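You operate a simulated robot arm through the tools that you are given. There is no shell and no other tool.

You are at the controls of a simulated robot arm. One attempt, no reset.

Task
Plug in the hose, shut the dome and draw the bubbles out.
Fine: green button on until the cup is clear; pump off, then vent the pot and shut the vent.

Only the result counts: the job must be done as asked and must still hold three seconds after the hand-in. Knocking over, shifting, dropping, spilling or breaking anything else fails it.

Robot
A 7-joint arm with a three-finger gripper, fixed in place. Base frame: the origin is at the foot of the arm, x ahead of it, y to its left, z up; the work surface is at about z = 850. Readings come in mm, degrees, newtons and seconds.
Its first joint turns from -166.0 to 166.0 degrees. Payload 2.69 kg.
The tool frame sits at the grasp point between the pads (the TCP): z along the fingers, y along the line on which they close. The tips reach 30 mm beyond it. The gripper opens to 128 mm. The gripper's body begins 117 mm behind the TCP.
Orientation is that of the tool frame in the base frame, as [roll, pitch, yaw] about the fixed x, y, z axes, in that order (R = Rz(yaw) Ry(pitch) Rx(roll)). With the fingers straight down and closing along the base's y, the tool's x points along the base's -x, its y along +y and its z along -z.

Tools
- The arm moves only by the tool servo_tool. Its argument "plan" is a list of rows, each an object of numbers (a shift or turn left out is 0, a gripper value left out holds the last): "hand": the closure, from 0 (fully open) to 1 (shut); "tx", "ty", "tz": the shift along the tool's x, y, z in mm; "ax", "ay", "az": the turn, a rotation vector about the tool's x, y, z in degrees. In form: [{"hand": .., "tx": .., "ty": .., "tz": .., "ax": .., "ay": .., "az": ..}, ...]. A call has 1 to 20 rows; each row shifts and turns the commanded pose from where the row before left it, along the tool's axes as they then stand. A row lasts 0.2 s, in which the tool goes at most 50 mm and 8.6 degrees; a call with a longer step from one row to the next is refused whole, and so is a gripper value outside its range. A pose out of reach is approached as far as the arm can. The call stops where the force on the tool passes 40 N (or 10 N more than at its start, if that is more) or the arm is blocked; 0.2 s more then pass. The fingers move at their own pace and stop on an object; they squeeze with about 21 N. The grip force told is the motor's: it shows also when the fingers shut on nothing. Time passes only in rows, and 0.2 s behind the last, so rows that do not move let the fingers close. The reply holds the time, the measured pose of the TCP, the force on the tool along the base axes, the opening and the grip force, in the units named above and with some noise, with the torque about the TCP (base axes, N m) and any sound that the robot's microphone picked up.
- Cameras (640 x 400 px; columns grow to the right, rows downward): "scene" is fixed at [399.3, 649.2, 1657.1]; the picture's right is [-0.87, -0.49, 0.00], its down [-0.29, 0.52, -0.80] and it looks along [0.39, -0.70, -0.60] (base axes); focal length 312 px, centre (320, 200). "wrist" rides on the gripper at [58, 54, -131] in the tool frame; the picture's right is [-0.68, 0.74, 0.00], its down [-0.62, -0.57, -0.55] and it looks along [-0.40, -0.37, 0.84] (tool axes); focal length 234 px, centre (320, 200). There is no depth. A picture from a camera that has moved, and an enlarged one, comes with that camera's place and axes in the base frame and with its lens.
- get_image(camera): a new picture of that camera. The clock stands still meanwhile.
- move_column(by): slides the trunk up (or, below 0, down) by that many mm; the arm rides with it, the base frame stays. It gives what a move gives, with no picture.
- zoom(camera, box): a new picture of the part [left, top, right, bottom] of that camera's present view, enlarged. The clock stands still meanwhile.
- sign_off(): hands the job in; it is judged then, once.

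Nothing tells you positions but the pictures and the camera data. Unless the task says otherwise, let go and move clear before handing in.

The tools are called after "Emit:" by a JSON object that holds its "name" and its "arguments". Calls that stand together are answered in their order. servo_tool: Moves the arm, as the interface text tells. Its arguments: {"type":"object","properties":{"plan":{"type":"array"}},"required":["plan"]} The other tools are called the same way: move_column (by) slides the trunk up or down; get_image (camera) takes a picture; zoom (camera, box) takes an enlarged picture of a part of a camera's view; sign_off () hands the job in.

At the start:

```text
time: 0.0
ee_pos: [615.1, 193.9, 1290.2]
orientation: [180.0, -0.1, 180.0]
ft_force: [-0.3, -1.0, 0.1]
ft_torque: [0.0, 0.01, -0.01]
width: 128.2
finger_force: 0.0
trunk travel left (down, up): [-175.0, 175.0]
```

scene: 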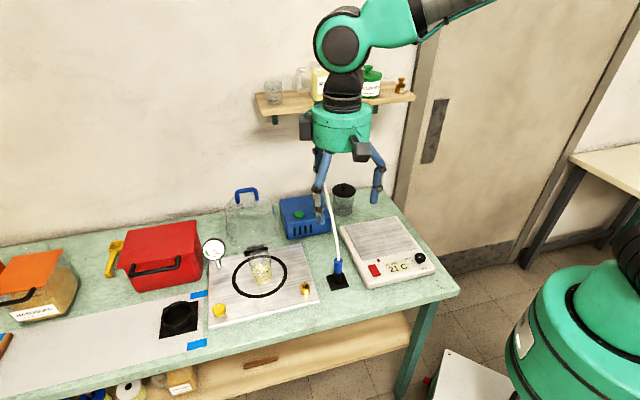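
wrist: 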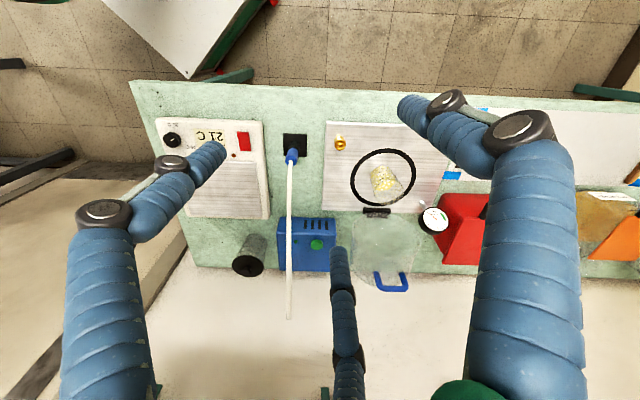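

I see a bench with a white base plate (black O-ring, cup with yellowish liquid, brass port and yellow vent knob), a clear dome hinged open with a blue handle, a blue pump with green button, and a white hose with a blue plug standing on a black pad. I'll look closer before moving anything.

Emit:
{"name": "zoom", "arguments": {"camera": "scene", "box": [190, 180, 350, 330]}}

Emit:
{"name": "zoom", "arguments": {"camera": "scene", "box": [270, 180, 370, 300]}}

Emit:
{"name": "zoom", "arguments": {"camera": "wrist", "box": [220, 100, 480, 320]}}

```text
2.67 times, centred on (270, 255) of scene
camera zoom: at [399.3, 649.2, 1657.1], right [-0.87, -0.49, 0.0], down [-0.29, 0.52, -0.8], along [0.39, -0.7, -0.6], focal length 833 px, centre (453, 53)
```

zoom: 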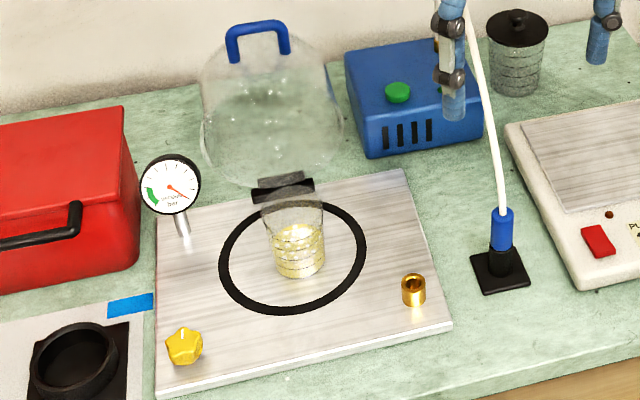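

```text
3.33 times, centred on (320, 240) of scene
camera zoom: at [399.3, 649.2, 1657.1], right [-0.87, -0.49, 0.0], down [-0.29, 0.52, -0.8], along [0.39, -0.7, -0.6], focal length 1042 px, centre (320, 67)
```

zoom: 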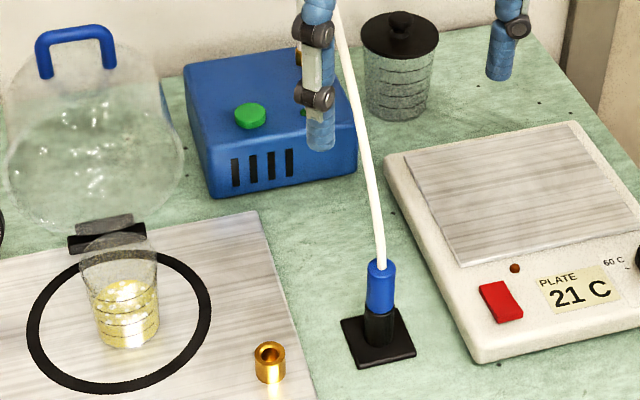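

```text
1.82 times, centred on (350, 210) of wrist
camera zoom: at [557.7, 247.7, 1421.2], right [0.68, 0.74, 0.0], down [0.62, -0.57, 0.55], along [0.4, -0.37, -0.84], focal length 426 px, centre (266, 182)
```

zoom: 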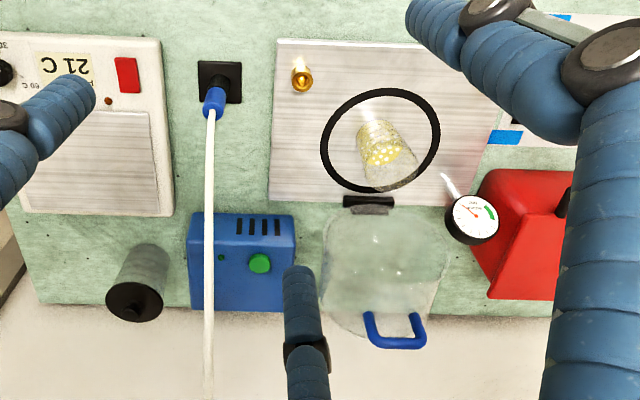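

The bench seems turned about 45° to the base frame, and the gripper drawn in the wrist view looks like it has three digits. I'll close the fingers in free air to see how they really move.

Emit:
{"name": "servo_tool", "arguments": {"plan": [{"hand": 1}, {"hand": 1}, {"hand": 1}, {"hand": 1}]}}

Emit:
{"name": "get_image", "arguments": {"camera": "wrist"}}

Emit:
{"name": "get_image", "arguments": {"camera": "scene"}}

```text
time: 1.0
ee_pos: [615.0, 193.2, 1290.2]
orientation: [-179.9, -0.1, 180.0]
ft_force: [0.6, -0.1, 0.1]
ft_torque: [0.01, -0.03, -0.03]
width: 2.1
finger_force: 20.5
trunk travel left (down, up): [-175.0, 175.0]
```

```text
taken
camera wrist: at [557.7, 247.7, 1421.2], right [0.68, 0.74, 0.0], down [0.62, -0.57, 0.55], along [0.4, -0.37, -0.84], focal length 234 px, centre (320, 200)
```

wrist: 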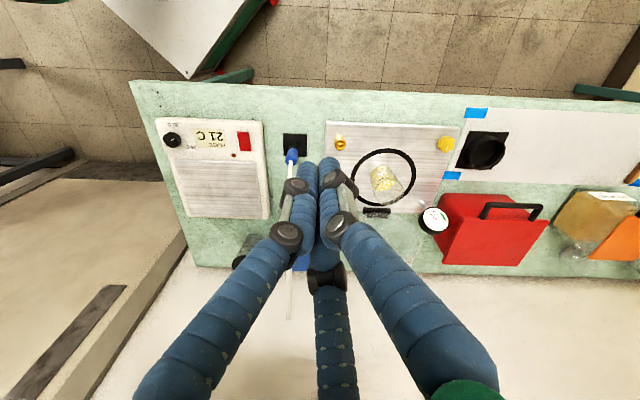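

```text
taken
```

scene: 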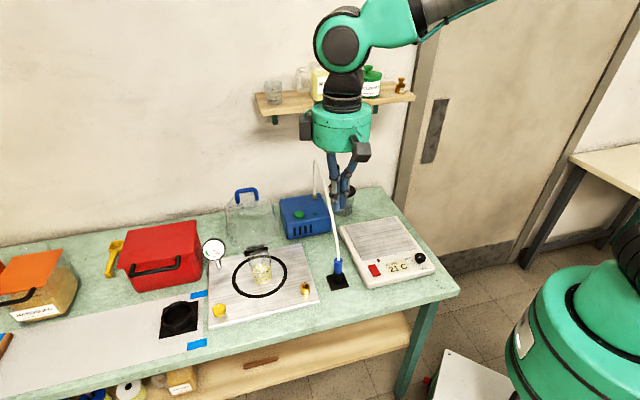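

The gripper closes onto its centre. The hose arches from the plug up to about (816, -69, 1185) and down into the pump. I'll zoom on the details now that the view is freer.

Emit:
{"name": "zoom", "arguments": {"camera": "scene", "box": [260, 150, 360, 300]}}

Emit:
{"name": "zoom", "arguments": {"camera": "scene", "box": [195, 225, 325, 335]}}

Emit:
{"name": "zoom", "arguments": {"camera": "scene", "box": [200, 180, 300, 260]}}

Emit:
{"name": "zoom", "arguments": {"camera": "wrist", "box": [320, 110, 480, 240]}}

```text
2.67 times, centred on (310, 225) of scene
camera zoom: at [399.3, 649.2, 1657.1], right [-0.87, -0.49, 0.0], down [-0.29, 0.52, -0.8], along [0.39, -0.7, -0.6], focal length 833 px, centre (347, 133)
```

zoom: 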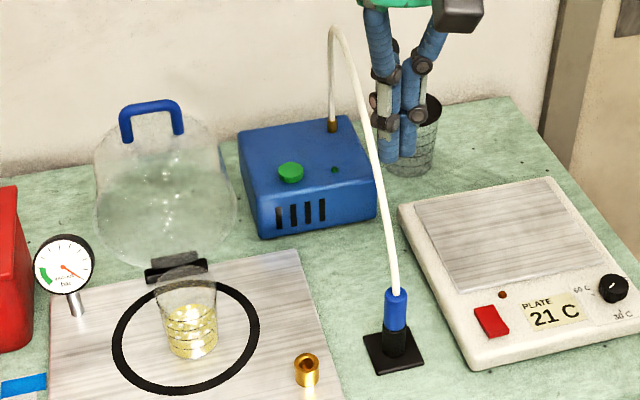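

```text
3.64 times, centred on (260, 280) of scene
camera zoom: at [399.3, 649.2, 1657.1], right [-0.87, -0.49, 0.0], down [-0.29, 0.52, -0.8], along [0.39, -0.7, -0.6], focal length 1136 px, centre (538, -91)
```

zoom: 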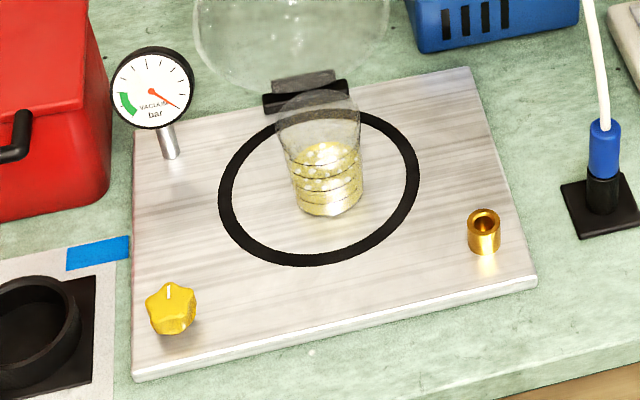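

```text
5.00 times, centred on (250, 220) of scene
camera zoom: at [399.3, 649.2, 1657.1], right [-0.87, -0.49, 0.0], down [-0.29, 0.52, -0.8], along [0.39, -0.7, -0.6], focal length 1562 px, centre (670, 100)
```

zoom: 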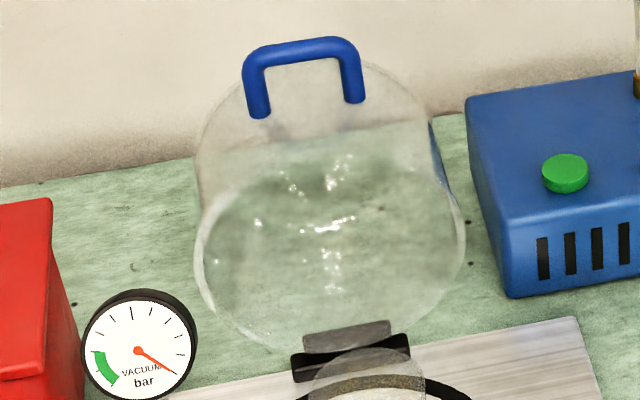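

```text
3.08 times, centred on (400, 175) of wrist
camera zoom: at [557.7, 247.7, 1421.2], right [0.68, 0.74, 0.0], down [0.62, -0.57, 0.55], along [0.4, -0.37, -0.84], focal length 720 px, centre (74, 277)
```

zoom: 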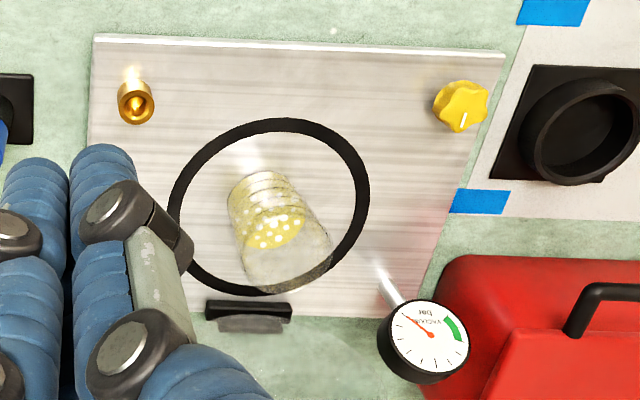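

The bench axes run at 45°: "back" is about (0.71, -0.71), "left" is (0.71, 0.71). I estimate the plug at (663, 63), the brass port at (727, 156), the seal ring centre at (885, 176), the hinge at its back, and the dome handle bar at (982, 70, 1103). I'll turn the tool to the bench axes and move over the plug, staying in front of the hose, to look closely.

Emit:
{"name": "servo_tool", "arguments": {"plan": [{"hand": 0.5, "az": 7.5}, {"az": 7.5}, {"az": 7.5}, {"az": 7.5}, {"az": 7.5}, {"az": 7.5}, {"tx": -20, "ty": -12, "tz": 34}, {"tx": -20, "ty": -12, "tz": 34}, {"tx": -20, "ty": -12, "tz": 34}, {"tx": -20, "ty": -12, "tz": 34}, {"tx": -20, "ty": -12, "tz": 34}, {}]}}

Emit:
{"name": "get_image", "arguments": {"camera": "wrist"}}

Emit:
{"name": "get_image", "arguments": {"camera": "scene"}}

```text
time: 3.6
ee_pos: [643.9, 81.3, 1119.8]
orientation: [180.0, 0.0, 135.0]
ft_force: [0.7, 0.4, 0.1]
ft_torque: [0.06, 0.07, -0.02]
width: 64.0
finger_force: 0.0
trunk travel left (down, up): [-175.0, 175.0]
```

```text
taken
camera wrist: at [642.9, 160.8, 1250.7], right [1.0, 0.04, 0.0], down [0.04, -0.84, 0.55], along [0.02, -0.55, -0.84], focal length 234 px, centre (320, 200)
```

wrist: 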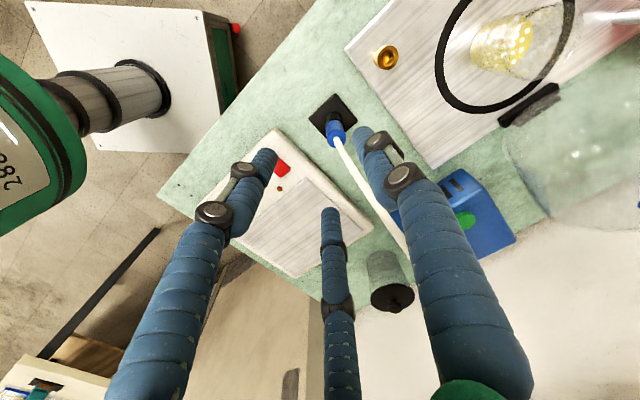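

```text
taken
```

scene: 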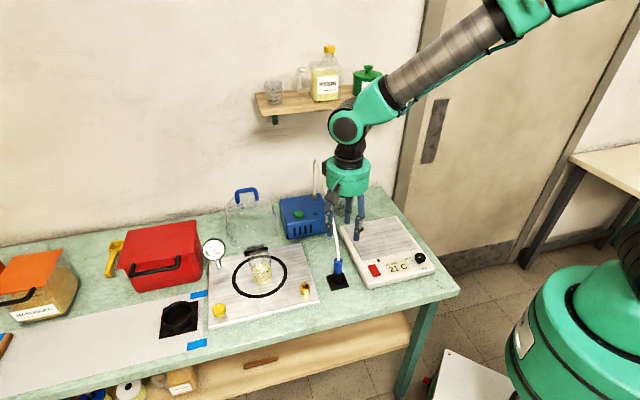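

Emit:
{"name": "zoom", "arguments": {"camera": "wrist", "box": [280, 70, 400, 180]}}

Emit:
{"name": "zoom", "arguments": {"camera": "wrist", "box": [340, 10, 460, 110]}}

Emit:
{"name": "zoom", "arguments": {"camera": "scene", "box": [280, 230, 380, 310]}}

Emit:
{"name": "zoom", "arguments": {"camera": "scene", "box": [280, 150, 400, 250]}}

```text
3.64 times, centred on (340, 125) of wrist
camera zoom: at [642.9, 160.8, 1250.7], right [1.0, 0.04, 0.0], down [0.04, -0.84, 0.55], along [0.02, -0.55, -0.84], focal length 852 px, centre (247, 473)
```

zoom: 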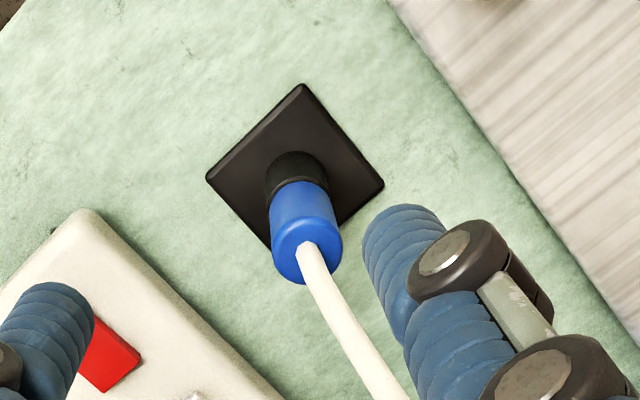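

```text
4.00 times, centred on (400, 60) of wrist
camera zoom: at [642.9, 160.8, 1250.7], right [1.0, 0.04, 0.0], down [0.04, -0.84, 0.55], along [0.02, -0.55, -0.84], focal length 937 px, centre (0, 760)
```

zoom: 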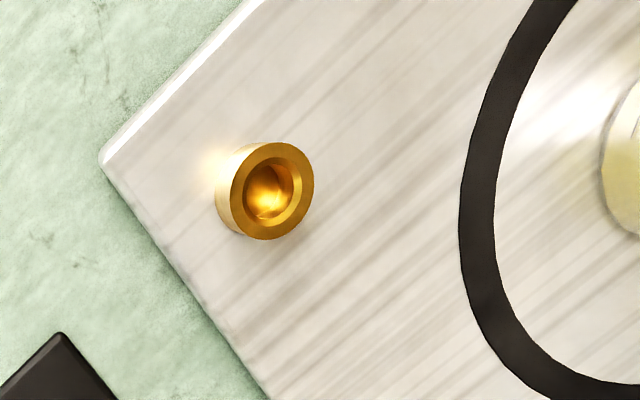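

```text
5.00 times, centred on (330, 270) of scene
camera zoom: at [399.3, 649.2, 1657.1], right [-0.87, -0.49, 0.0], down [-0.29, 0.52, -0.8], along [0.39, -0.7, -0.6], focal length 1562 px, centre (270, -150)
```

zoom: 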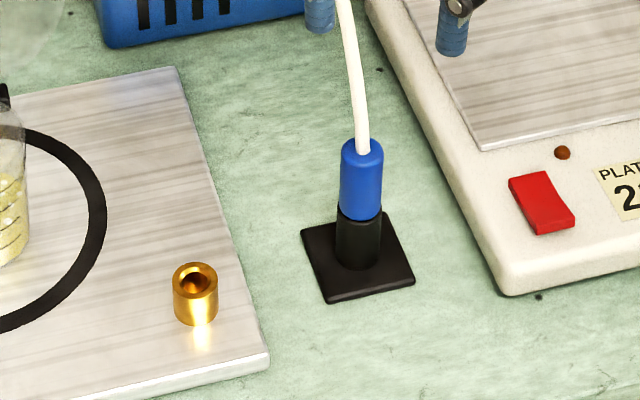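

```text
4.00 times, centred on (340, 200) of scene
camera zoom: at [399.3, 649.2, 1657.1], right [-0.87, -0.49, 0.0], down [-0.29, 0.52, -0.8], along [0.39, -0.7, -0.6], focal length 1250 px, centre (240, 200)
```

zoom: 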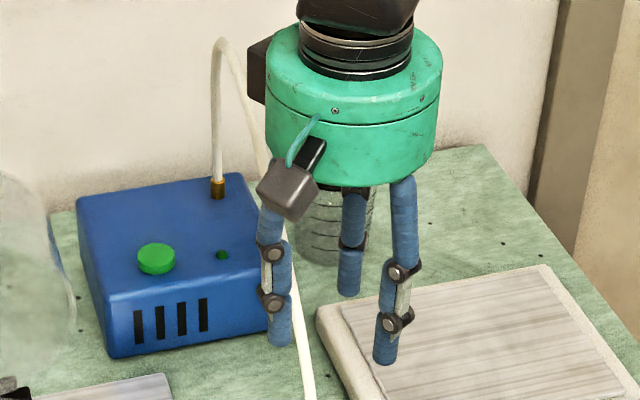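

The plug axis works out near (666, 61) with its blue part from about z 909 to 955; the port is about 110 mm to the left and 15–19 mm nearer the front. I'll tilt the tool 20° forward-leaning to clear the hose and come above the plug.

Emit:
{"name": "servo_tool", "arguments": {"plan": [{"ay": -6.67}, {"ay": -6.67}, {"ay": -6.66}, {"tx": 4.3, "ty": 0.8, "tz": 41}, {"tx": 4.3, "ty": 0.8, "tz": 41}, {"tx": 4.2, "ty": 0.7, "tz": 41}, {}]}}

Emit:
{"name": "get_image", "arguments": {"camera": "wrist"}}

Emit:
{"name": "zoom", "arguments": {"camera": "scene", "box": [280, 190, 400, 310]}}

```text
time: 5.2
ee_pos: [669.2, 58.3, 999.3]
orientation: [180.0, 20.0, 135.0]
ft_force: [0.3, -0.4, 0.0]
ft_torque: [-0.02, -0.01, -0.03]
width: 64.1
finger_force: 0.1
trunk travel left (down, up): [-175.0, 175.0]
```

```text
taken
camera wrist: at [637.8, 167.4, 1101.8], right [0.97, 0.07, 0.23], down [-0.12, -0.68, 0.73], along [0.21, -0.73, -0.65], focal length 234 px, centre (320, 200)
```

wrist: 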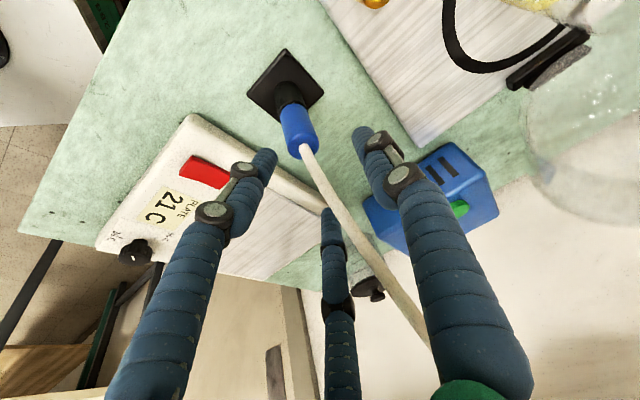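

```text
3.33 times, centred on (340, 250) of scene
camera zoom: at [399.3, 649.2, 1657.1], right [-0.87, -0.49, 0.0], down [-0.29, 0.52, -0.8], along [0.39, -0.7, -0.6], focal length 1042 px, centre (253, 33)
```

zoom: 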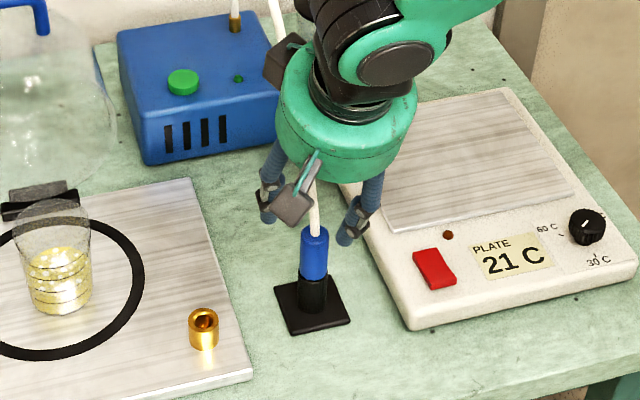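

Emit:
{"name": "zoom", "arguments": {"camera": "wrist", "box": [240, 40, 360, 180]}}

```text
2.86 times, centred on (300, 110) of wrist
camera zoom: at [637.8, 167.4, 1101.8], right [0.97, 0.07, 0.23], down [-0.12, -0.68, 0.73], along [0.21, -0.73, -0.65], focal length 669 px, centre (377, 457)
```

zoom: 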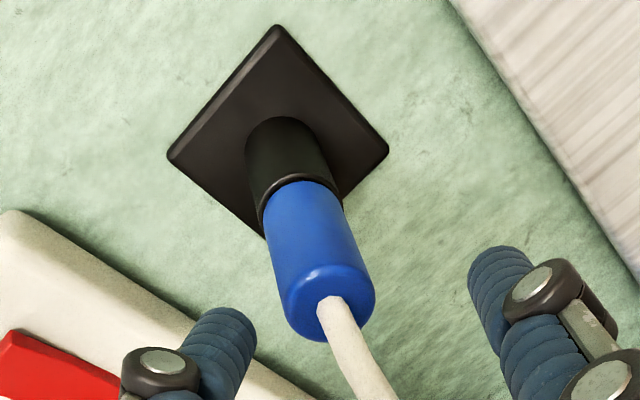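

The plug axis is at about (667.5, 61.5), top at z ≈ 950; the tool is 3 mm too far back. I'll descend onto it and close.

Emit:
{"name": "servo_tool", "arguments": {"plan": [{"tx": 8.2, "tz": 19.2}, {"tx": 8.2, "tz": 19.2}, {"tx": 8.2, "tz": 19.2}, {}]}}

Emit:
{"name": "get_image", "arguments": {"camera": "wrist"}}

Emit:
{"name": "zoom", "arguments": {"camera": "scene", "box": [290, 200, 390, 300]}}

```text
time: 6.2
ee_pos: [666.1, 63.2, 936.9]
orientation: [179.9, 20.0, 135.0]
ft_force: [-0.3, 0.1, 0.1]
ft_torque: [-0.02, -0.02, -0.01]
width: 64.0
finger_force: 0.0
trunk travel left (down, up): [-175.0, 175.0]
```

```text
taken
camera wrist: at [633.6, 171.8, 1038.6], right [0.97, 0.07, 0.23], down [-0.12, -0.68, 0.73], along [0.21, -0.73, -0.65], focal length 234 px, centre (320, 200)
```

wrist: 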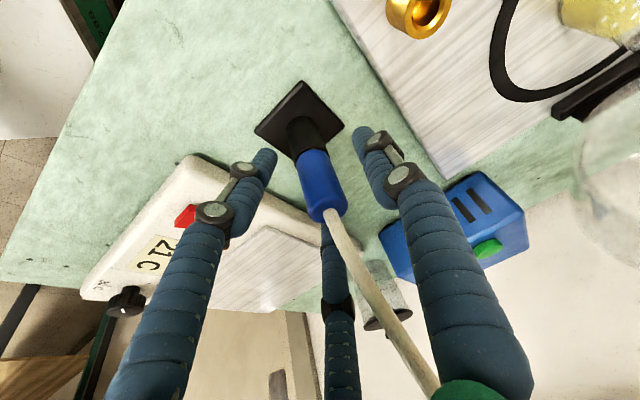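

```text
4.00 times, centred on (340, 250) of scene
camera zoom: at [399.3, 649.2, 1657.1], right [-0.87, -0.49, 0.0], down [-0.29, 0.52, -0.8], along [0.39, -0.7, -0.6], focal length 1250 px, centre (240, 0)
```

zoom: 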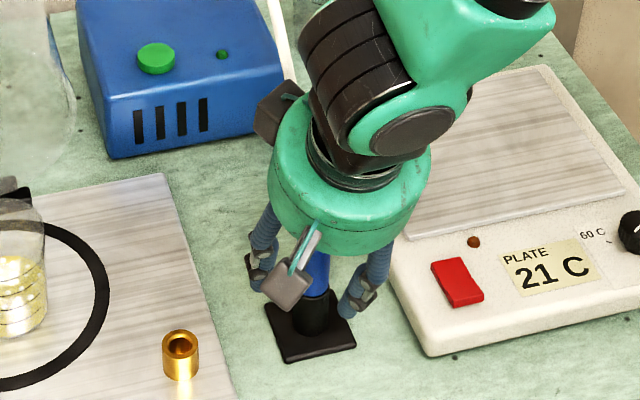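

Emit:
{"name": "servo_tool", "arguments": {"plan": [{"tx": -2.3, "tz": 0.9}, {"hand": 1}, {"hand": 1}, {"hand": 1}, {"hand": 1}]}}

Emit:
{"name": "get_image", "arguments": {"camera": "wrist"}}

```text
time: 7.4
ee_pos: [665.7, 61.7, 937.0]
orientation: [-180.0, 20.1, 135.0]
ft_force: [-3.3, 0.3, -0.3]
ft_torque: [0.03, 0.17, 0.0]
width: 30.7
finger_force: 21.3
trunk travel left (down, up): [-175.0, 175.0]
```

```text
taken
camera wrist: at [634.4, 170.0, 1039.4], right [0.97, 0.07, 0.23], down [-0.12, -0.68, 0.73], along [0.21, -0.73, -0.65], focal length 234 px, centre (320, 200)
```

wrist: 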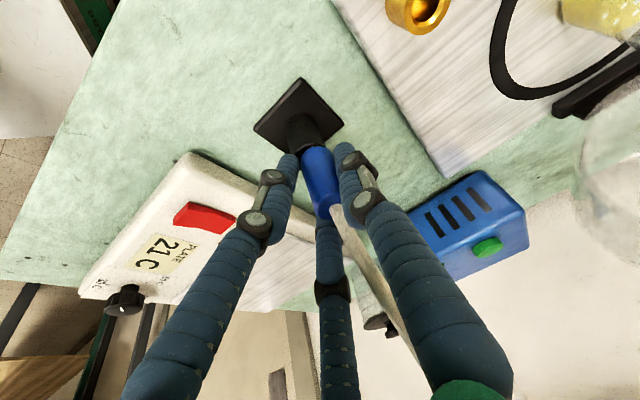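

Gripped at 30.7 mm. I'll lift the plug straight up and check that it comes out.

Emit:
{"name": "servo_tool", "arguments": {"plan": [{"tx": -3.42, "tz": -9.4}, {"tx": -3.42, "tz": -9.4}, {"tx": -5.13, "tz": -14.1}, {"tx": -5.13, "tz": -14.1}, {"tx": -6.84, "tz": -18.8}, {"tx": -6.84, "tz": -18.8}, {}]}}

Emit:
{"name": "get_image", "arguments": {"camera": "wrist"}}

Emit:
{"name": "zoom", "arguments": {"camera": "scene", "box": [270, 190, 390, 310]}}

```text
time: 9.0
ee_pos: [663.6, 61.7, 1028.4]
orientation: [-180.0, 20.0, 135.0]
ft_force: [-0.3, 0.8, -0.7]
ft_torque: [0.03, -0.04, 0.01]
width: 30.8
finger_force: 20.6
trunk travel left (down, up): [-175.0, 175.0]
```

```text
taken
camera wrist: at [632.4, 170.0, 1131.2], right [0.97, 0.07, 0.23], down [-0.12, -0.68, 0.73], along [0.21, -0.73, -0.65], focal length 234 px, centre (320, 200)
```

wrist: 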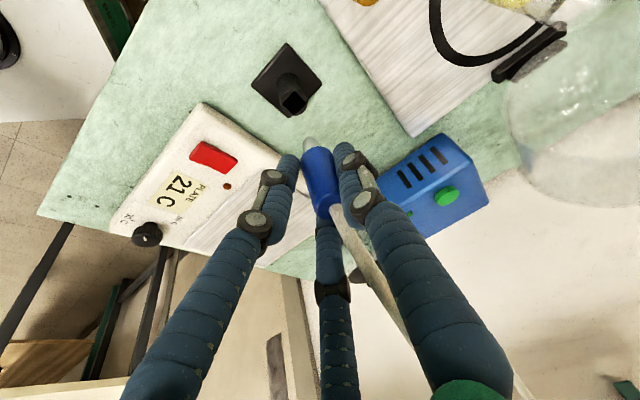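

```text
3.33 times, centred on (330, 250) of scene
camera zoom: at [399.3, 649.2, 1657.1], right [-0.87, -0.49, 0.0], down [-0.29, 0.52, -0.8], along [0.39, -0.7, -0.6], focal length 1042 px, centre (287, 33)
```

zoom: 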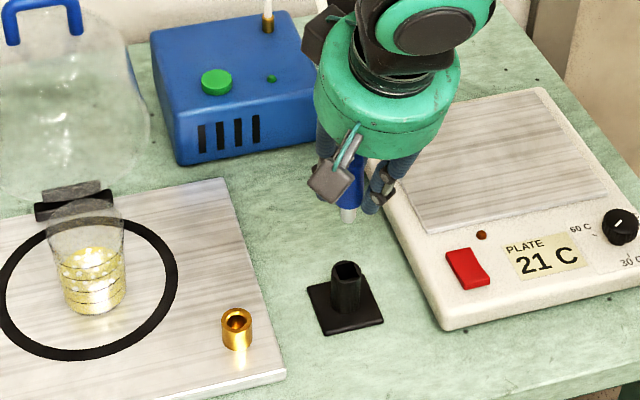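

The plug is out, showing a metal nozzle. Now I move it sideways to above the port and check the alignment.

Emit:
{"name": "servo_tool", "arguments": {"plan": [{"ty": 27.5, "tx": 3.4, "tz": -1.2}, {"ty": 27.5, "tx": 3.4, "tz": -1.2}, {"ty": 27.5, "tx": 3.4, "tz": -1.2}, {"ty": 27.5, "tx": 3.4, "tz": -1.2}, {}, {}]}}

Emit:
{"name": "get_image", "arguments": {"camera": "wrist"}}

Emit:
{"name": "zoom", "arguments": {"camera": "scene", "box": [260, 220, 350, 310]}}

```text
time: 10.4
ee_pos: [732.9, 150.6, 1027.5]
orientation: [-180.0, 20.0, 135.0]
ft_force: [-0.1, 1.0, -0.1]
ft_torque: [0.0, -0.01, 0.03]
width: 30.9
finger_force: 20.7
trunk travel left (down, up): [-175.0, 175.0]
```

```text
taken
camera wrist: at [701.5, 258.8, 1130.7], right [0.97, 0.07, 0.23], down [-0.12, -0.68, 0.73], along [0.21, -0.73, -0.65], focal length 234 px, centre (320, 200)
```

wrist: 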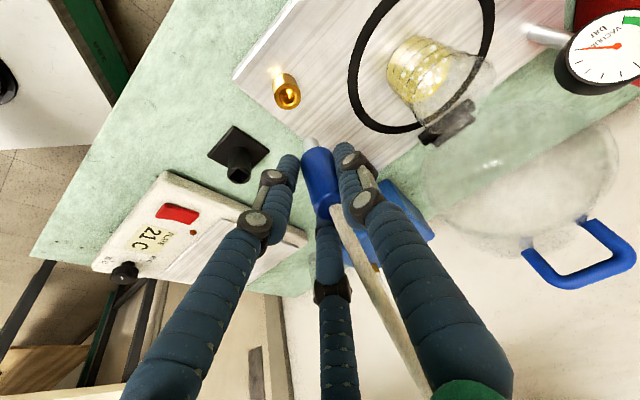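

```text
4.44 times, centred on (305, 265) of scene
camera zoom: at [399.3, 649.2, 1657.1], right [-0.87, -0.49, 0.0], down [-0.29, 0.52, -0.8], along [0.39, -0.7, -0.6], focal length 1389 px, centre (387, -89)
```

zoom: 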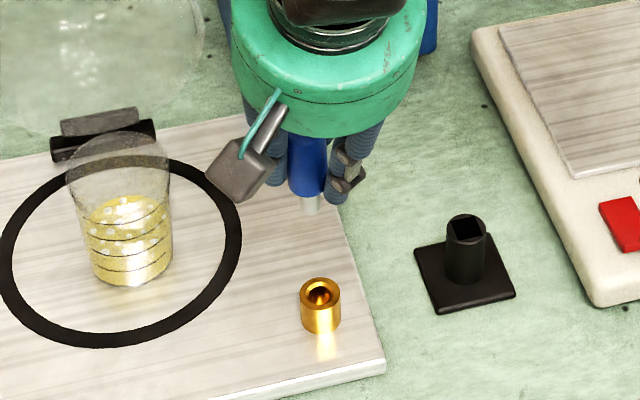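

Emit:
{"name": "zoom", "arguments": {"camera": "wrist", "box": [240, 50, 370, 190]}}

Emit:
{"name": "zoom", "arguments": {"camera": "scene", "box": [285, 235, 335, 290]}}

```text
2.86 times, centred on (305, 120) of wrist
camera zoom: at [701.5, 258.8, 1130.7], right [0.97, 0.07, 0.23], down [-0.12, -0.68, 0.73], along [0.21, -0.73, -0.65], focal length 669 px, centre (363, 429)
```

zoom: 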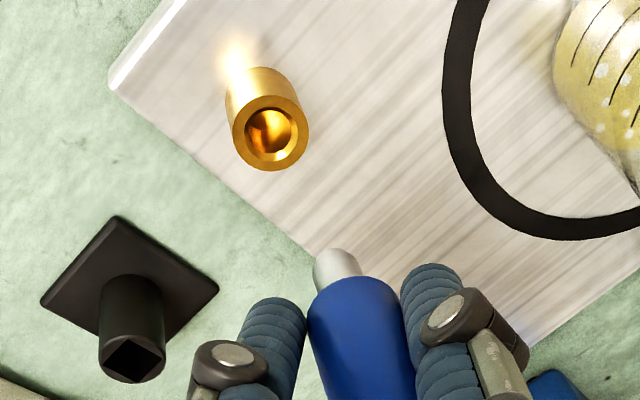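

```text
7.27 times, centred on (310, 262) of scene
camera zoom: at [399.3, 649.2, 1657.1], right [-0.87, -0.49, 0.0], down [-0.29, 0.52, -0.8], along [0.39, -0.7, -0.6], focal length 2272 px, centre (393, -254)
```

zoom: 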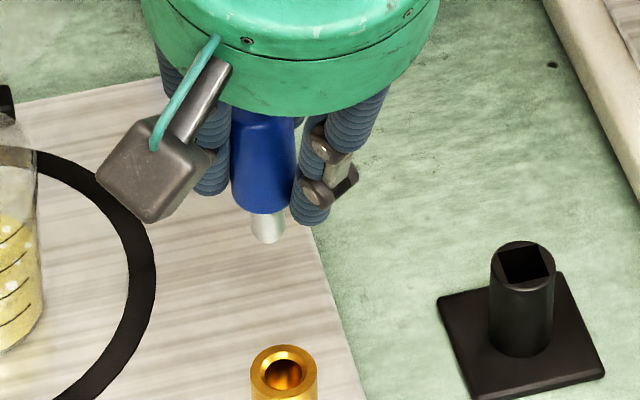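

The nozzle tip is about z 979; port top is about z 889. To cut parallax I'll lower until the tip is about 20 mm above the port and then measure the offset.

Emit:
{"name": "servo_tool", "arguments": {"plan": [{"tx": 5.98, "tz": 16.45}, {"tx": 5.98, "tz": 16.45}, {"tx": 5.98, "tz": 16.45}, {"tx": 5.98, "tz": 16.45}, {}, {}]}}

Emit:
{"name": "zoom", "arguments": {"camera": "wrist", "box": [260, 80, 380, 200]}}

Emit:
{"name": "zoom", "arguments": {"camera": "scene", "box": [285, 250, 335, 300]}}

```text
time: 11.8
ee_pos: [733.4, 150.3, 959.8]
orientation: [180.0, 19.9, 135.0]
ft_force: [0.6, 0.5, -0.1]
ft_torque: [0.01, 0.03, -0.02]
width: 30.6
finger_force: 20.6
trunk travel left (down, up): [-175.0, 175.0]
```

```text
3.33 times, centred on (320, 140) of wrist
camera zoom: at [702.2, 258.9, 1061.4], right [0.97, 0.07, 0.23], down [-0.12, -0.68, 0.73], along [0.21, -0.73, -0.65], focal length 781 px, centre (320, 400)
```

zoom: 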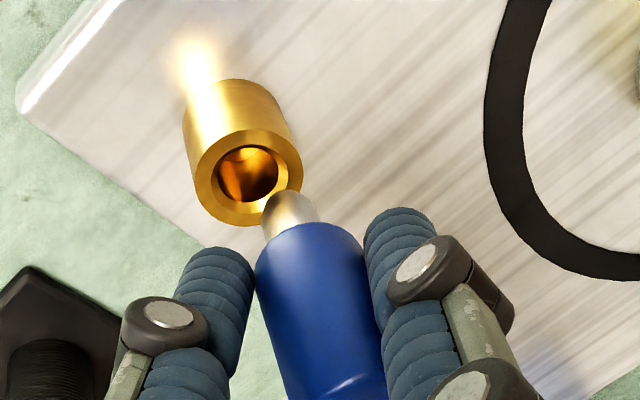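

```text
8.00 times, centred on (310, 275) of scene
camera zoom: at [399.3, 649.2, 1657.1], right [-0.87, -0.49, 0.0], down [-0.29, 0.52, -0.8], along [0.39, -0.7, -0.6], focal length 2500 px, centre (400, -400)
```

zoom: 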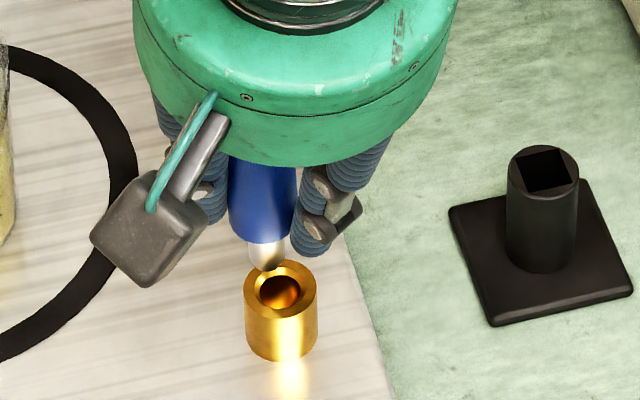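

Both views agree: the nozzle must go about 5 mm to the right-hand side and 4 mm to the front. I'll apply this and re-check.

Emit:
{"name": "servo_tool", "arguments": {"plan": [{"ty": -5.2, "tx": 3.57, "tz": -1.3}, {}, {}]}}

Emit:
{"name": "zoom", "arguments": {"camera": "wrist", "box": [260, 80, 380, 200]}}

Emit:
{"name": "zoom", "arguments": {"camera": "scene", "box": [285, 250, 335, 300]}}

```text
time: 12.6
ee_pos: [728.3, 150.4, 958.9]
orientation: [180.0, 19.9, 135.1]
ft_force: [0.3, -0.8, -0.9]
ft_torque: [0.0, 0.0, -0.01]
width: 30.8
finger_force: 20.6
trunk travel left (down, up): [-175.0, 175.0]
```

```text
3.33 times, centred on (320, 140) of wrist
camera zoom: at [696.0, 257.9, 1061.5], right [0.97, 0.07, 0.23], down [-0.12, -0.68, 0.73], along [0.21, -0.73, -0.65], focal length 781 px, centre (320, 400)
```

zoom: 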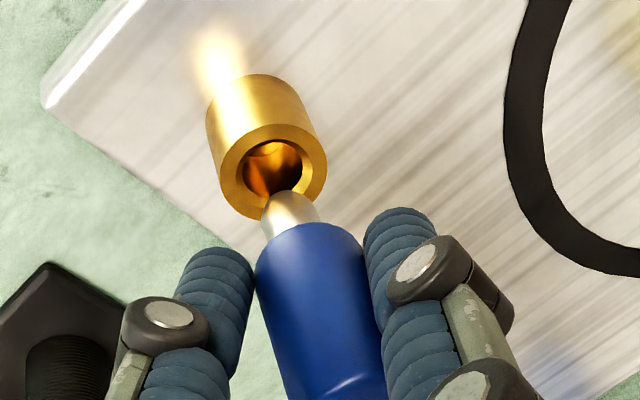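

```text
8.00 times, centred on (310, 275) of scene
camera zoom: at [399.3, 649.2, 1657.1], right [-0.87, -0.49, 0.0], down [-0.29, 0.52, -0.8], along [0.39, -0.7, -0.6], focal length 2500 px, centre (400, -400)
```

zoom: 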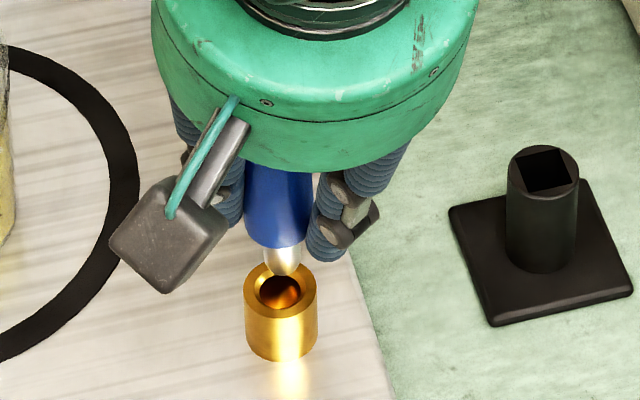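

Now aligned within about 1 mm in both views. I'll lower slowly into the port while watching the force.

Emit:
{"name": "servo_tool", "arguments": {"plan": [{"tx": 1.37, "tz": 3.76}, {"tx": 1.37, "tz": 3.76}, {"tx": 1.37, "tz": 3.76}, {"tx": 1.37, "tz": 3.76}, {"tx": 1.37, "tz": 3.76}, {"tx": 1.37, "tz": 3.76}, {}]}}

Emit:
{"name": "zoom", "arguments": {"camera": "wrist", "box": [260, 80, 380, 200]}}

Emit:
{"name": "zoom", "arguments": {"camera": "scene", "box": [285, 250, 335, 300]}}

```text
time: 14.2
ee_pos: [727.1, 149.1, 935.1]
orientation: [-180.0, 19.9, 135.0]
ft_force: [1.1, 5.0, 10.9]
ft_torque: [0.12, -0.06, 0.02]
width: 27.5
finger_force: 20.9
trunk travel left (down, up): [-175.0, 175.0]
```

```text
3.33 times, centred on (320, 140) of wrist
camera zoom: at [695.0, 257.2, 1036.4], right [0.97, 0.07, 0.23], down [-0.12, -0.68, 0.73], along [0.21, -0.73, -0.65], focal length 781 px, centre (320, 400)
```

zoom: 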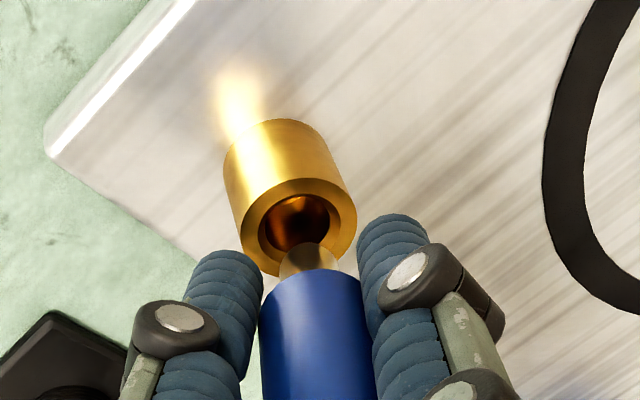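

```text
8.00 times, centred on (310, 275) of scene
camera zoom: at [399.3, 649.2, 1657.1], right [-0.87, -0.49, 0.0], down [-0.29, 0.52, -0.8], along [0.39, -0.7, -0.6], focal length 2500 px, centre (400, -400)
```

zoom: 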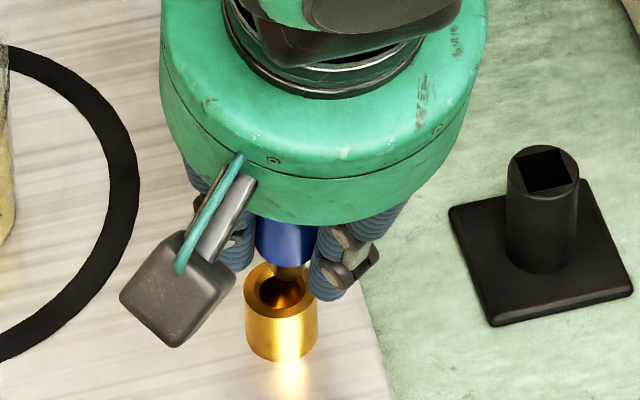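

Contact came early: the nozzle sits on the back edge of the port. I'll back up and re-measure.

Emit:
{"name": "servo_tool", "arguments": {"plan": [{"tx": -2.05, "tz": -5.64}, {"tx": -2.05, "tz": -5.64}, {}, {}]}}

Emit:
{"name": "zoom", "arguments": {"camera": "wrist", "box": [260, 80, 380, 200]}}

Emit:
{"name": "zoom", "arguments": {"camera": "scene", "box": [285, 250, 335, 300]}}

Emit:
{"name": "get_image", "arguments": {"camera": "wrist"}}

```text
time: 15.2
ee_pos: [726.1, 149.4, 945.6]
orientation: [180.0, 19.9, 135.0]
ft_force: [0.0, -0.3, -0.7]
ft_torque: [-0.03, 0.01, 0.0]
width: 27.4
finger_force: 20.8
trunk travel left (down, up): [-175.0, 175.0]
```

```text
3.33 times, centred on (320, 140) of wrist
camera zoom: at [694.6, 257.6, 1048.2], right [0.97, 0.07, 0.23], down [-0.12, -0.68, 0.73], along [0.21, -0.73, -0.65], focal length 781 px, centre (320, 400)
```

zoom: 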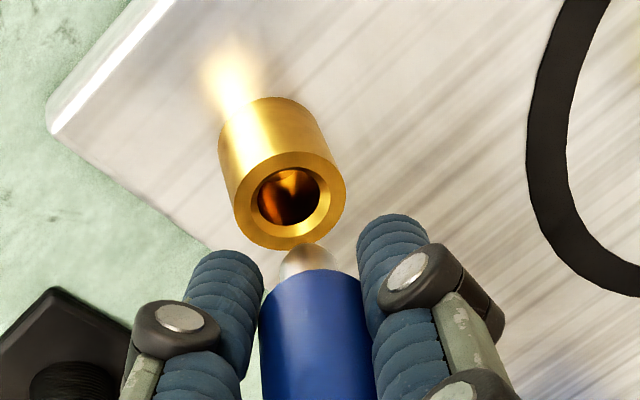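

```text
8.00 times, centred on (310, 275) of scene
camera zoom: at [399.3, 649.2, 1657.1], right [-0.87, -0.49, 0.0], down [-0.29, 0.52, -0.8], along [0.39, -0.7, -0.6], focal length 2500 px, centre (400, -400)
```

zoom: 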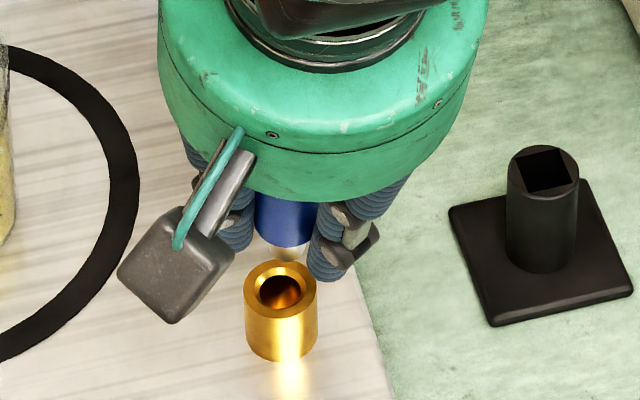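

```text
taken
camera wrist: at [694.6, 257.6, 1048.2], right [0.97, 0.07, 0.23], down [-0.12, -0.68, 0.73], along [0.21, -0.73, -0.65], focal length 234 px, centre (320, 200)
```

wrist: 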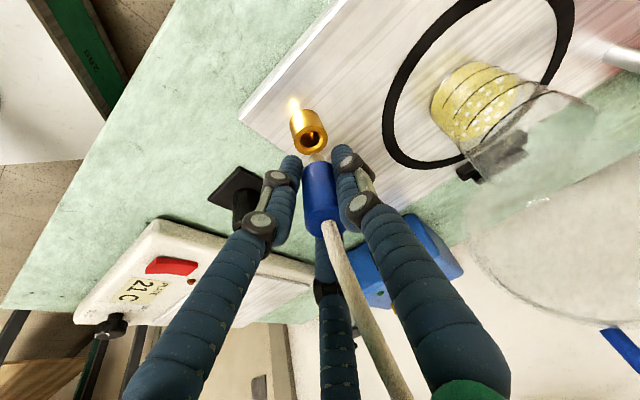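

Emit:
{"name": "zoom", "arguments": {"camera": "wrist", "box": [270, 120, 390, 250]}}

Emit:
{"name": "zoom", "arguments": {"camera": "scene", "box": [290, 240, 330, 280]}}

```text
3.08 times, centred on (330, 185) of wrist
camera zoom: at [694.6, 257.6, 1048.2], right [0.97, 0.07, 0.23], down [-0.12, -0.68, 0.73], along [0.21, -0.73, -0.65], focal length 720 px, centre (289, 246)
```

zoom: 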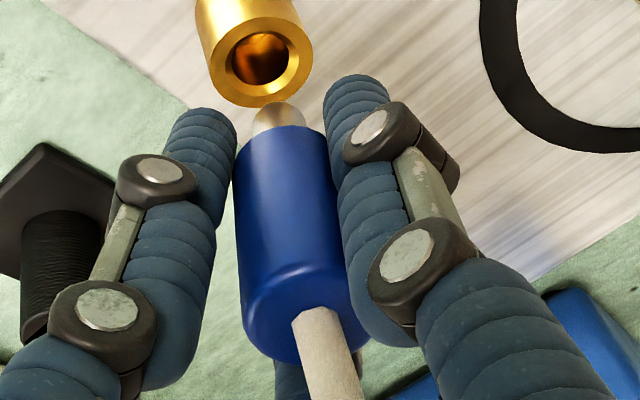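

```text
10.00 times, centred on (310, 260) of scene
camera zoom: at [399.3, 649.2, 1657.1], right [-0.87, -0.49, 0.0], down [-0.29, 0.52, -0.8], along [0.39, -0.7, -0.6], focal length 3125 px, centre (420, -400)
```

zoom: 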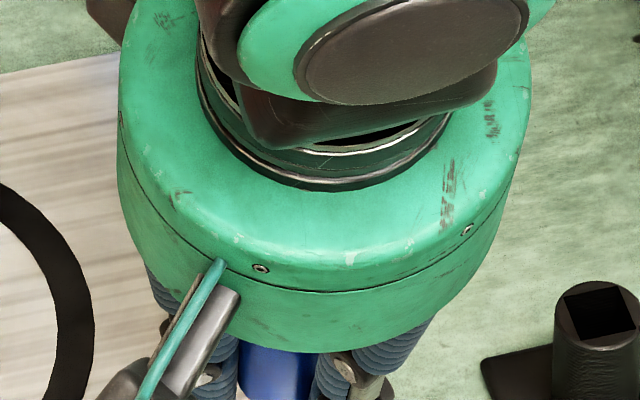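

The plug has slipped and tipped in the grip by roughly 10–12° (nozzle toward the back). I'll raise slightly and turn the tool to bring the plug upright again, then re-measure.

Emit:
{"name": "servo_tool", "arguments": {"plan": [{"tx": -2.7, "tz": -7.5}, {"ay": 5.5}, {"ay": 5.5}, {}, {}]}}

Emit:
{"name": "get_image", "arguments": {"camera": "wrist"}}

Emit:
{"name": "zoom", "arguments": {"camera": "wrist", "box": [260, 90, 380, 220]}}

Emit:
{"name": "zoom", "arguments": {"camera": "scene", "box": [285, 250, 335, 300]}}

```text
time: 16.4
ee_pos: [726.6, 150.0, 952.9]
orientation: [-180.0, 9.0, 135.0]
ft_force: [-0.2, -0.9, -0.8]
ft_torque: [-0.02, 0.0, 0.0]
width: 27.4
finger_force: 20.9
trunk travel left (down, up): [-175.0, 175.0]
```

```text
taken
camera wrist: at [710.3, 242.8, 1073.0], right [0.99, 0.05, 0.11], down [-0.03, -0.77, 0.64], along [0.11, -0.64, -0.76], focal length 234 px, centre (320, 200)
```

wrist: 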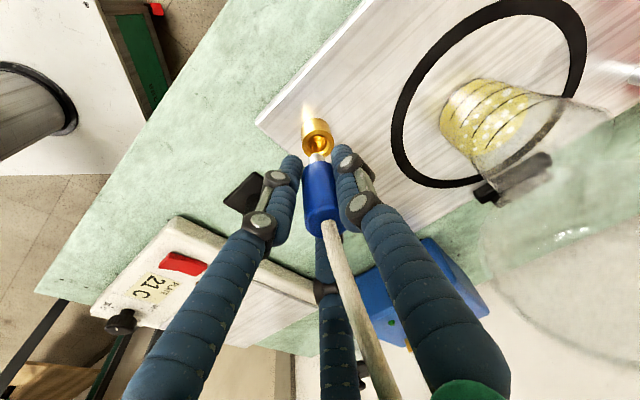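

```text
3.08 times, centred on (320, 155) of wrist
camera zoom: at [710.3, 242.8, 1073.0], right [0.99, 0.05, 0.11], down [-0.03, -0.77, 0.64], along [0.11, -0.64, -0.76], focal length 720 px, centre (320, 338)
```

zoom: 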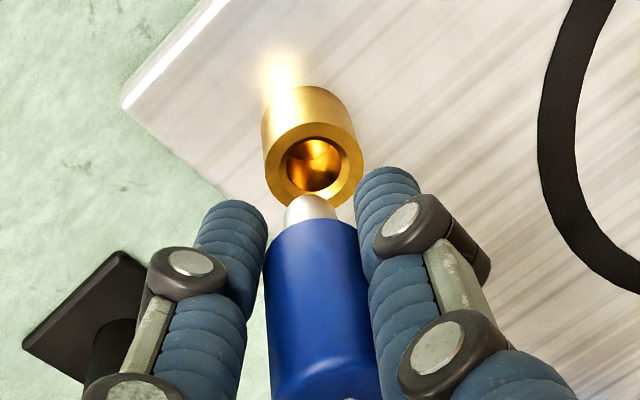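

```text
8.00 times, centred on (310, 275) of scene
camera zoom: at [399.3, 649.2, 1657.1], right [-0.87, -0.49, 0.0], down [-0.29, 0.52, -0.8], along [0.39, -0.7, -0.6], focal length 2500 px, centre (400, -400)
```

zoom: 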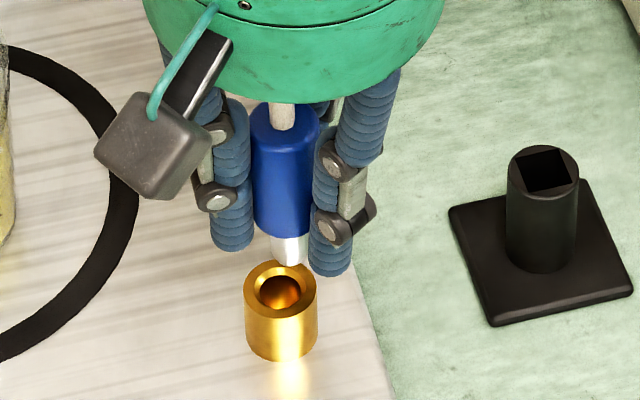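

Now the plug is upright and both views say to shift about 3.5 mm in +x. I'll do so, lower to just above the port and look again.

Emit:
{"name": "servo_tool", "arguments": {"plan": [{"tx": -2.47, "ty": 2.5, "tz": 0.39}, {"tx": 0.94, "tz": 5.93}, {"tx": 0.94, "tz": 5.93}, {}, {}]}}

Emit:
{"name": "zoom", "arguments": {"camera": "wrist", "box": [260, 90, 380, 220]}}

Emit:
{"name": "zoom", "arguments": {"camera": "scene", "box": [285, 250, 335, 300]}}

```text
time: 17.6
ee_pos: [730.8, 149.2, 941.6]
orientation: [180.0, 9.0, 135.0]
ft_force: [-0.2, 0.5, -1.1]
ft_torque: [0.01, -0.03, 0.0]
width: 27.1
finger_force: 21.3
trunk travel left (down, up): [-175.0, 175.0]
```

```text
3.08 times, centred on (320, 155) of wrist
camera zoom: at [713.9, 242.5, 1061.5], right [0.99, 0.05, 0.11], down [-0.03, -0.77, 0.64], along [0.11, -0.64, -0.76], focal length 720 px, centre (320, 338)
```

zoom: 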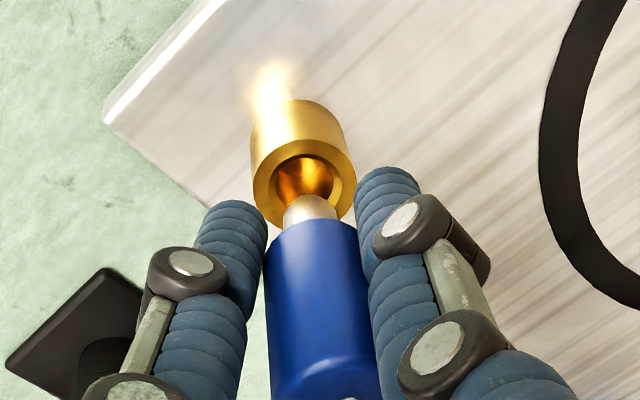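

```text
8.00 times, centred on (310, 275) of scene
camera zoom: at [399.3, 649.2, 1657.1], right [-0.87, -0.49, 0.0], down [-0.29, 0.52, -0.8], along [0.39, -0.7, -0.6], focal length 2500 px, centre (400, -400)
```

zoom: 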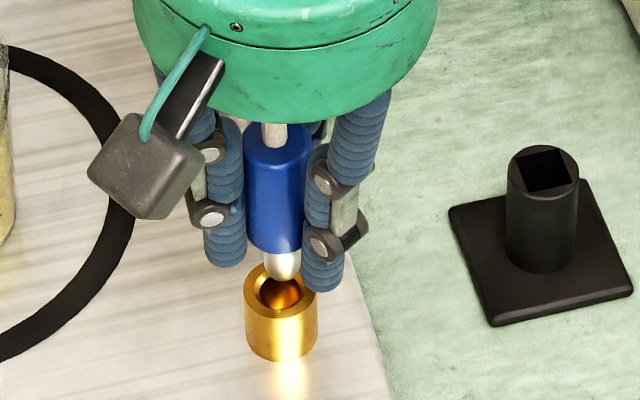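

Aligned laterally in both views, tip about 9 mm above the port. Lowering gently again.

Emit:
{"name": "servo_tool", "arguments": {"plan": [{"tx": 0.47, "tz": 2.96}, {"tx": 0.47, "tz": 2.96}, {"tx": 0.47, "tz": 2.96}, {"tx": 0.47, "tz": 2.96}, {"tx": 0.47, "tz": 2.96}, {"tx": 0.47, "tz": 2.96}, {}]}}

Emit:
{"name": "zoom", "arguments": {"camera": "wrist", "box": [260, 90, 380, 220]}}

Emit:
{"name": "zoom", "arguments": {"camera": "scene", "box": [285, 250, 335, 300]}}

```text
time: 19.2
ee_pos: [730.3, 151.3, 923.6]
orientation: [179.9, 9.0, 135.0]
ft_force: [1.8, 17.6, 3.7]
ft_torque: [0.64, 0.01, -0.02]
width: 27.0
finger_force: 21.0
trunk travel left (down, up): [-175.0, 175.0]
```

```text
3.08 times, centred on (320, 155) of wrist
camera zoom: at [713.5, 243.4, 1043.1], right [0.99, 0.05, 0.11], down [-0.03, -0.77, 0.64], along [0.11, -0.64, -0.76], focal length 720 px, centre (320, 338)
```

zoom: 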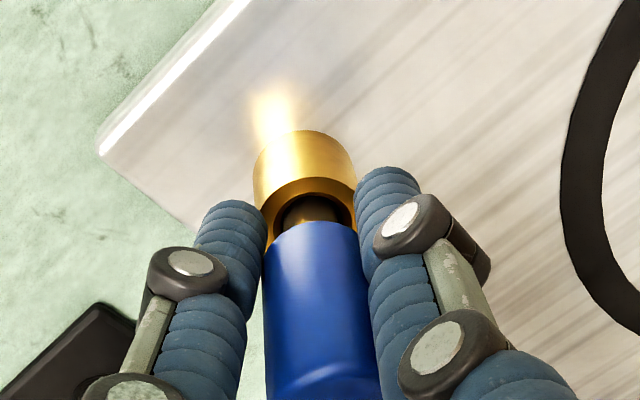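

```text
8.00 times, centred on (310, 275) of scene
camera zoom: at [399.3, 649.2, 1657.1], right [-0.87, -0.49, 0.0], down [-0.29, 0.52, -0.8], along [0.39, -0.7, -0.6], focal length 2500 px, centre (400, -400)
```

zoom: 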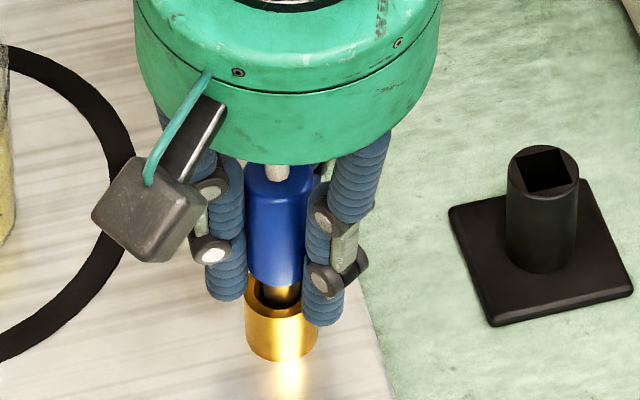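

The nozzle is in the bore, with a side force of about 17 N in +y. I'll relieve it by shifting 2 mm in +y and check.

Emit:
{"name": "servo_tool", "arguments": {"plan": [{"tx": 1.39, "ty": 1.41, "tz": -0.22}, {}, {}]}}

```text
time: 20.0
ee_pos: [729.5, 151.2, 924.1]
orientation: [-180.0, 9.0, 135.0]
ft_force: [-0.3, -0.5, 0.2]
ft_torque: [0.04, 0.01, -0.02]
width: 27.0
finger_force: 20.9
trunk travel left (down, up): [-175.0, 175.0]
```

Emit:
{"name": "servo_tool", "arguments": {"plan": [{"tx": 0.31, "tz": 1.98}, {"tx": 0.31, "tz": 1.98}, {"tx": 0.31, "tz": 1.98}, {"tx": 0.31, "tz": 1.98}, {"tx": 0.31, "tz": 1.98}, {"tx": 0.31, "tz": 1.98}, {}]}}

Emit:
{"name": "zoom", "arguments": {"camera": "wrist", "box": [260, 90, 380, 220]}}

Emit:
{"name": "zoom", "arguments": {"camera": "scene", "box": [285, 250, 335, 300]}}

```text
time: 20.7
ee_pos: [731.6, 152.2, 923.8]
orientation: [179.8, 9.2, 135.0]
ft_force: [-9.8, 1.6, 18.5]
ft_torque: [0.11, 0.58, 0.26]
width: 26.9
finger_force: 21.3
trunk travel left (down, up): [-175.0, 175.0]
stopped in row 3: the force on the tool passed its limit at 44 N (the readings are from after the stop); the commanded pose is now the measured one
```

```text
3.08 times, centred on (320, 155) of wrist
camera zoom: at [714.1, 244.6, 1043.1], right [0.99, 0.05, 0.11], down [-0.03, -0.77, 0.64], along [0.12, -0.64, -0.76], focal length 720 px, centre (320, 338)
```

zoom: 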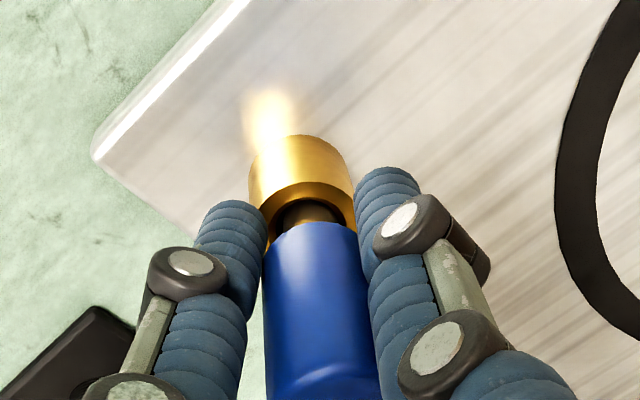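

```text
8.00 times, centred on (310, 275) of scene
camera zoom: at [399.3, 649.2, 1657.1], right [-0.87, -0.49, 0.0], down [-0.29, 0.52, -0.8], along [0.39, -0.7, -0.6], focal length 2500 px, centre (400, -400)
```

zoom: 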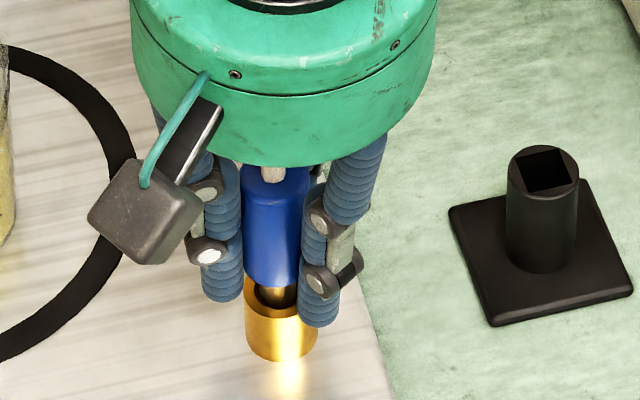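

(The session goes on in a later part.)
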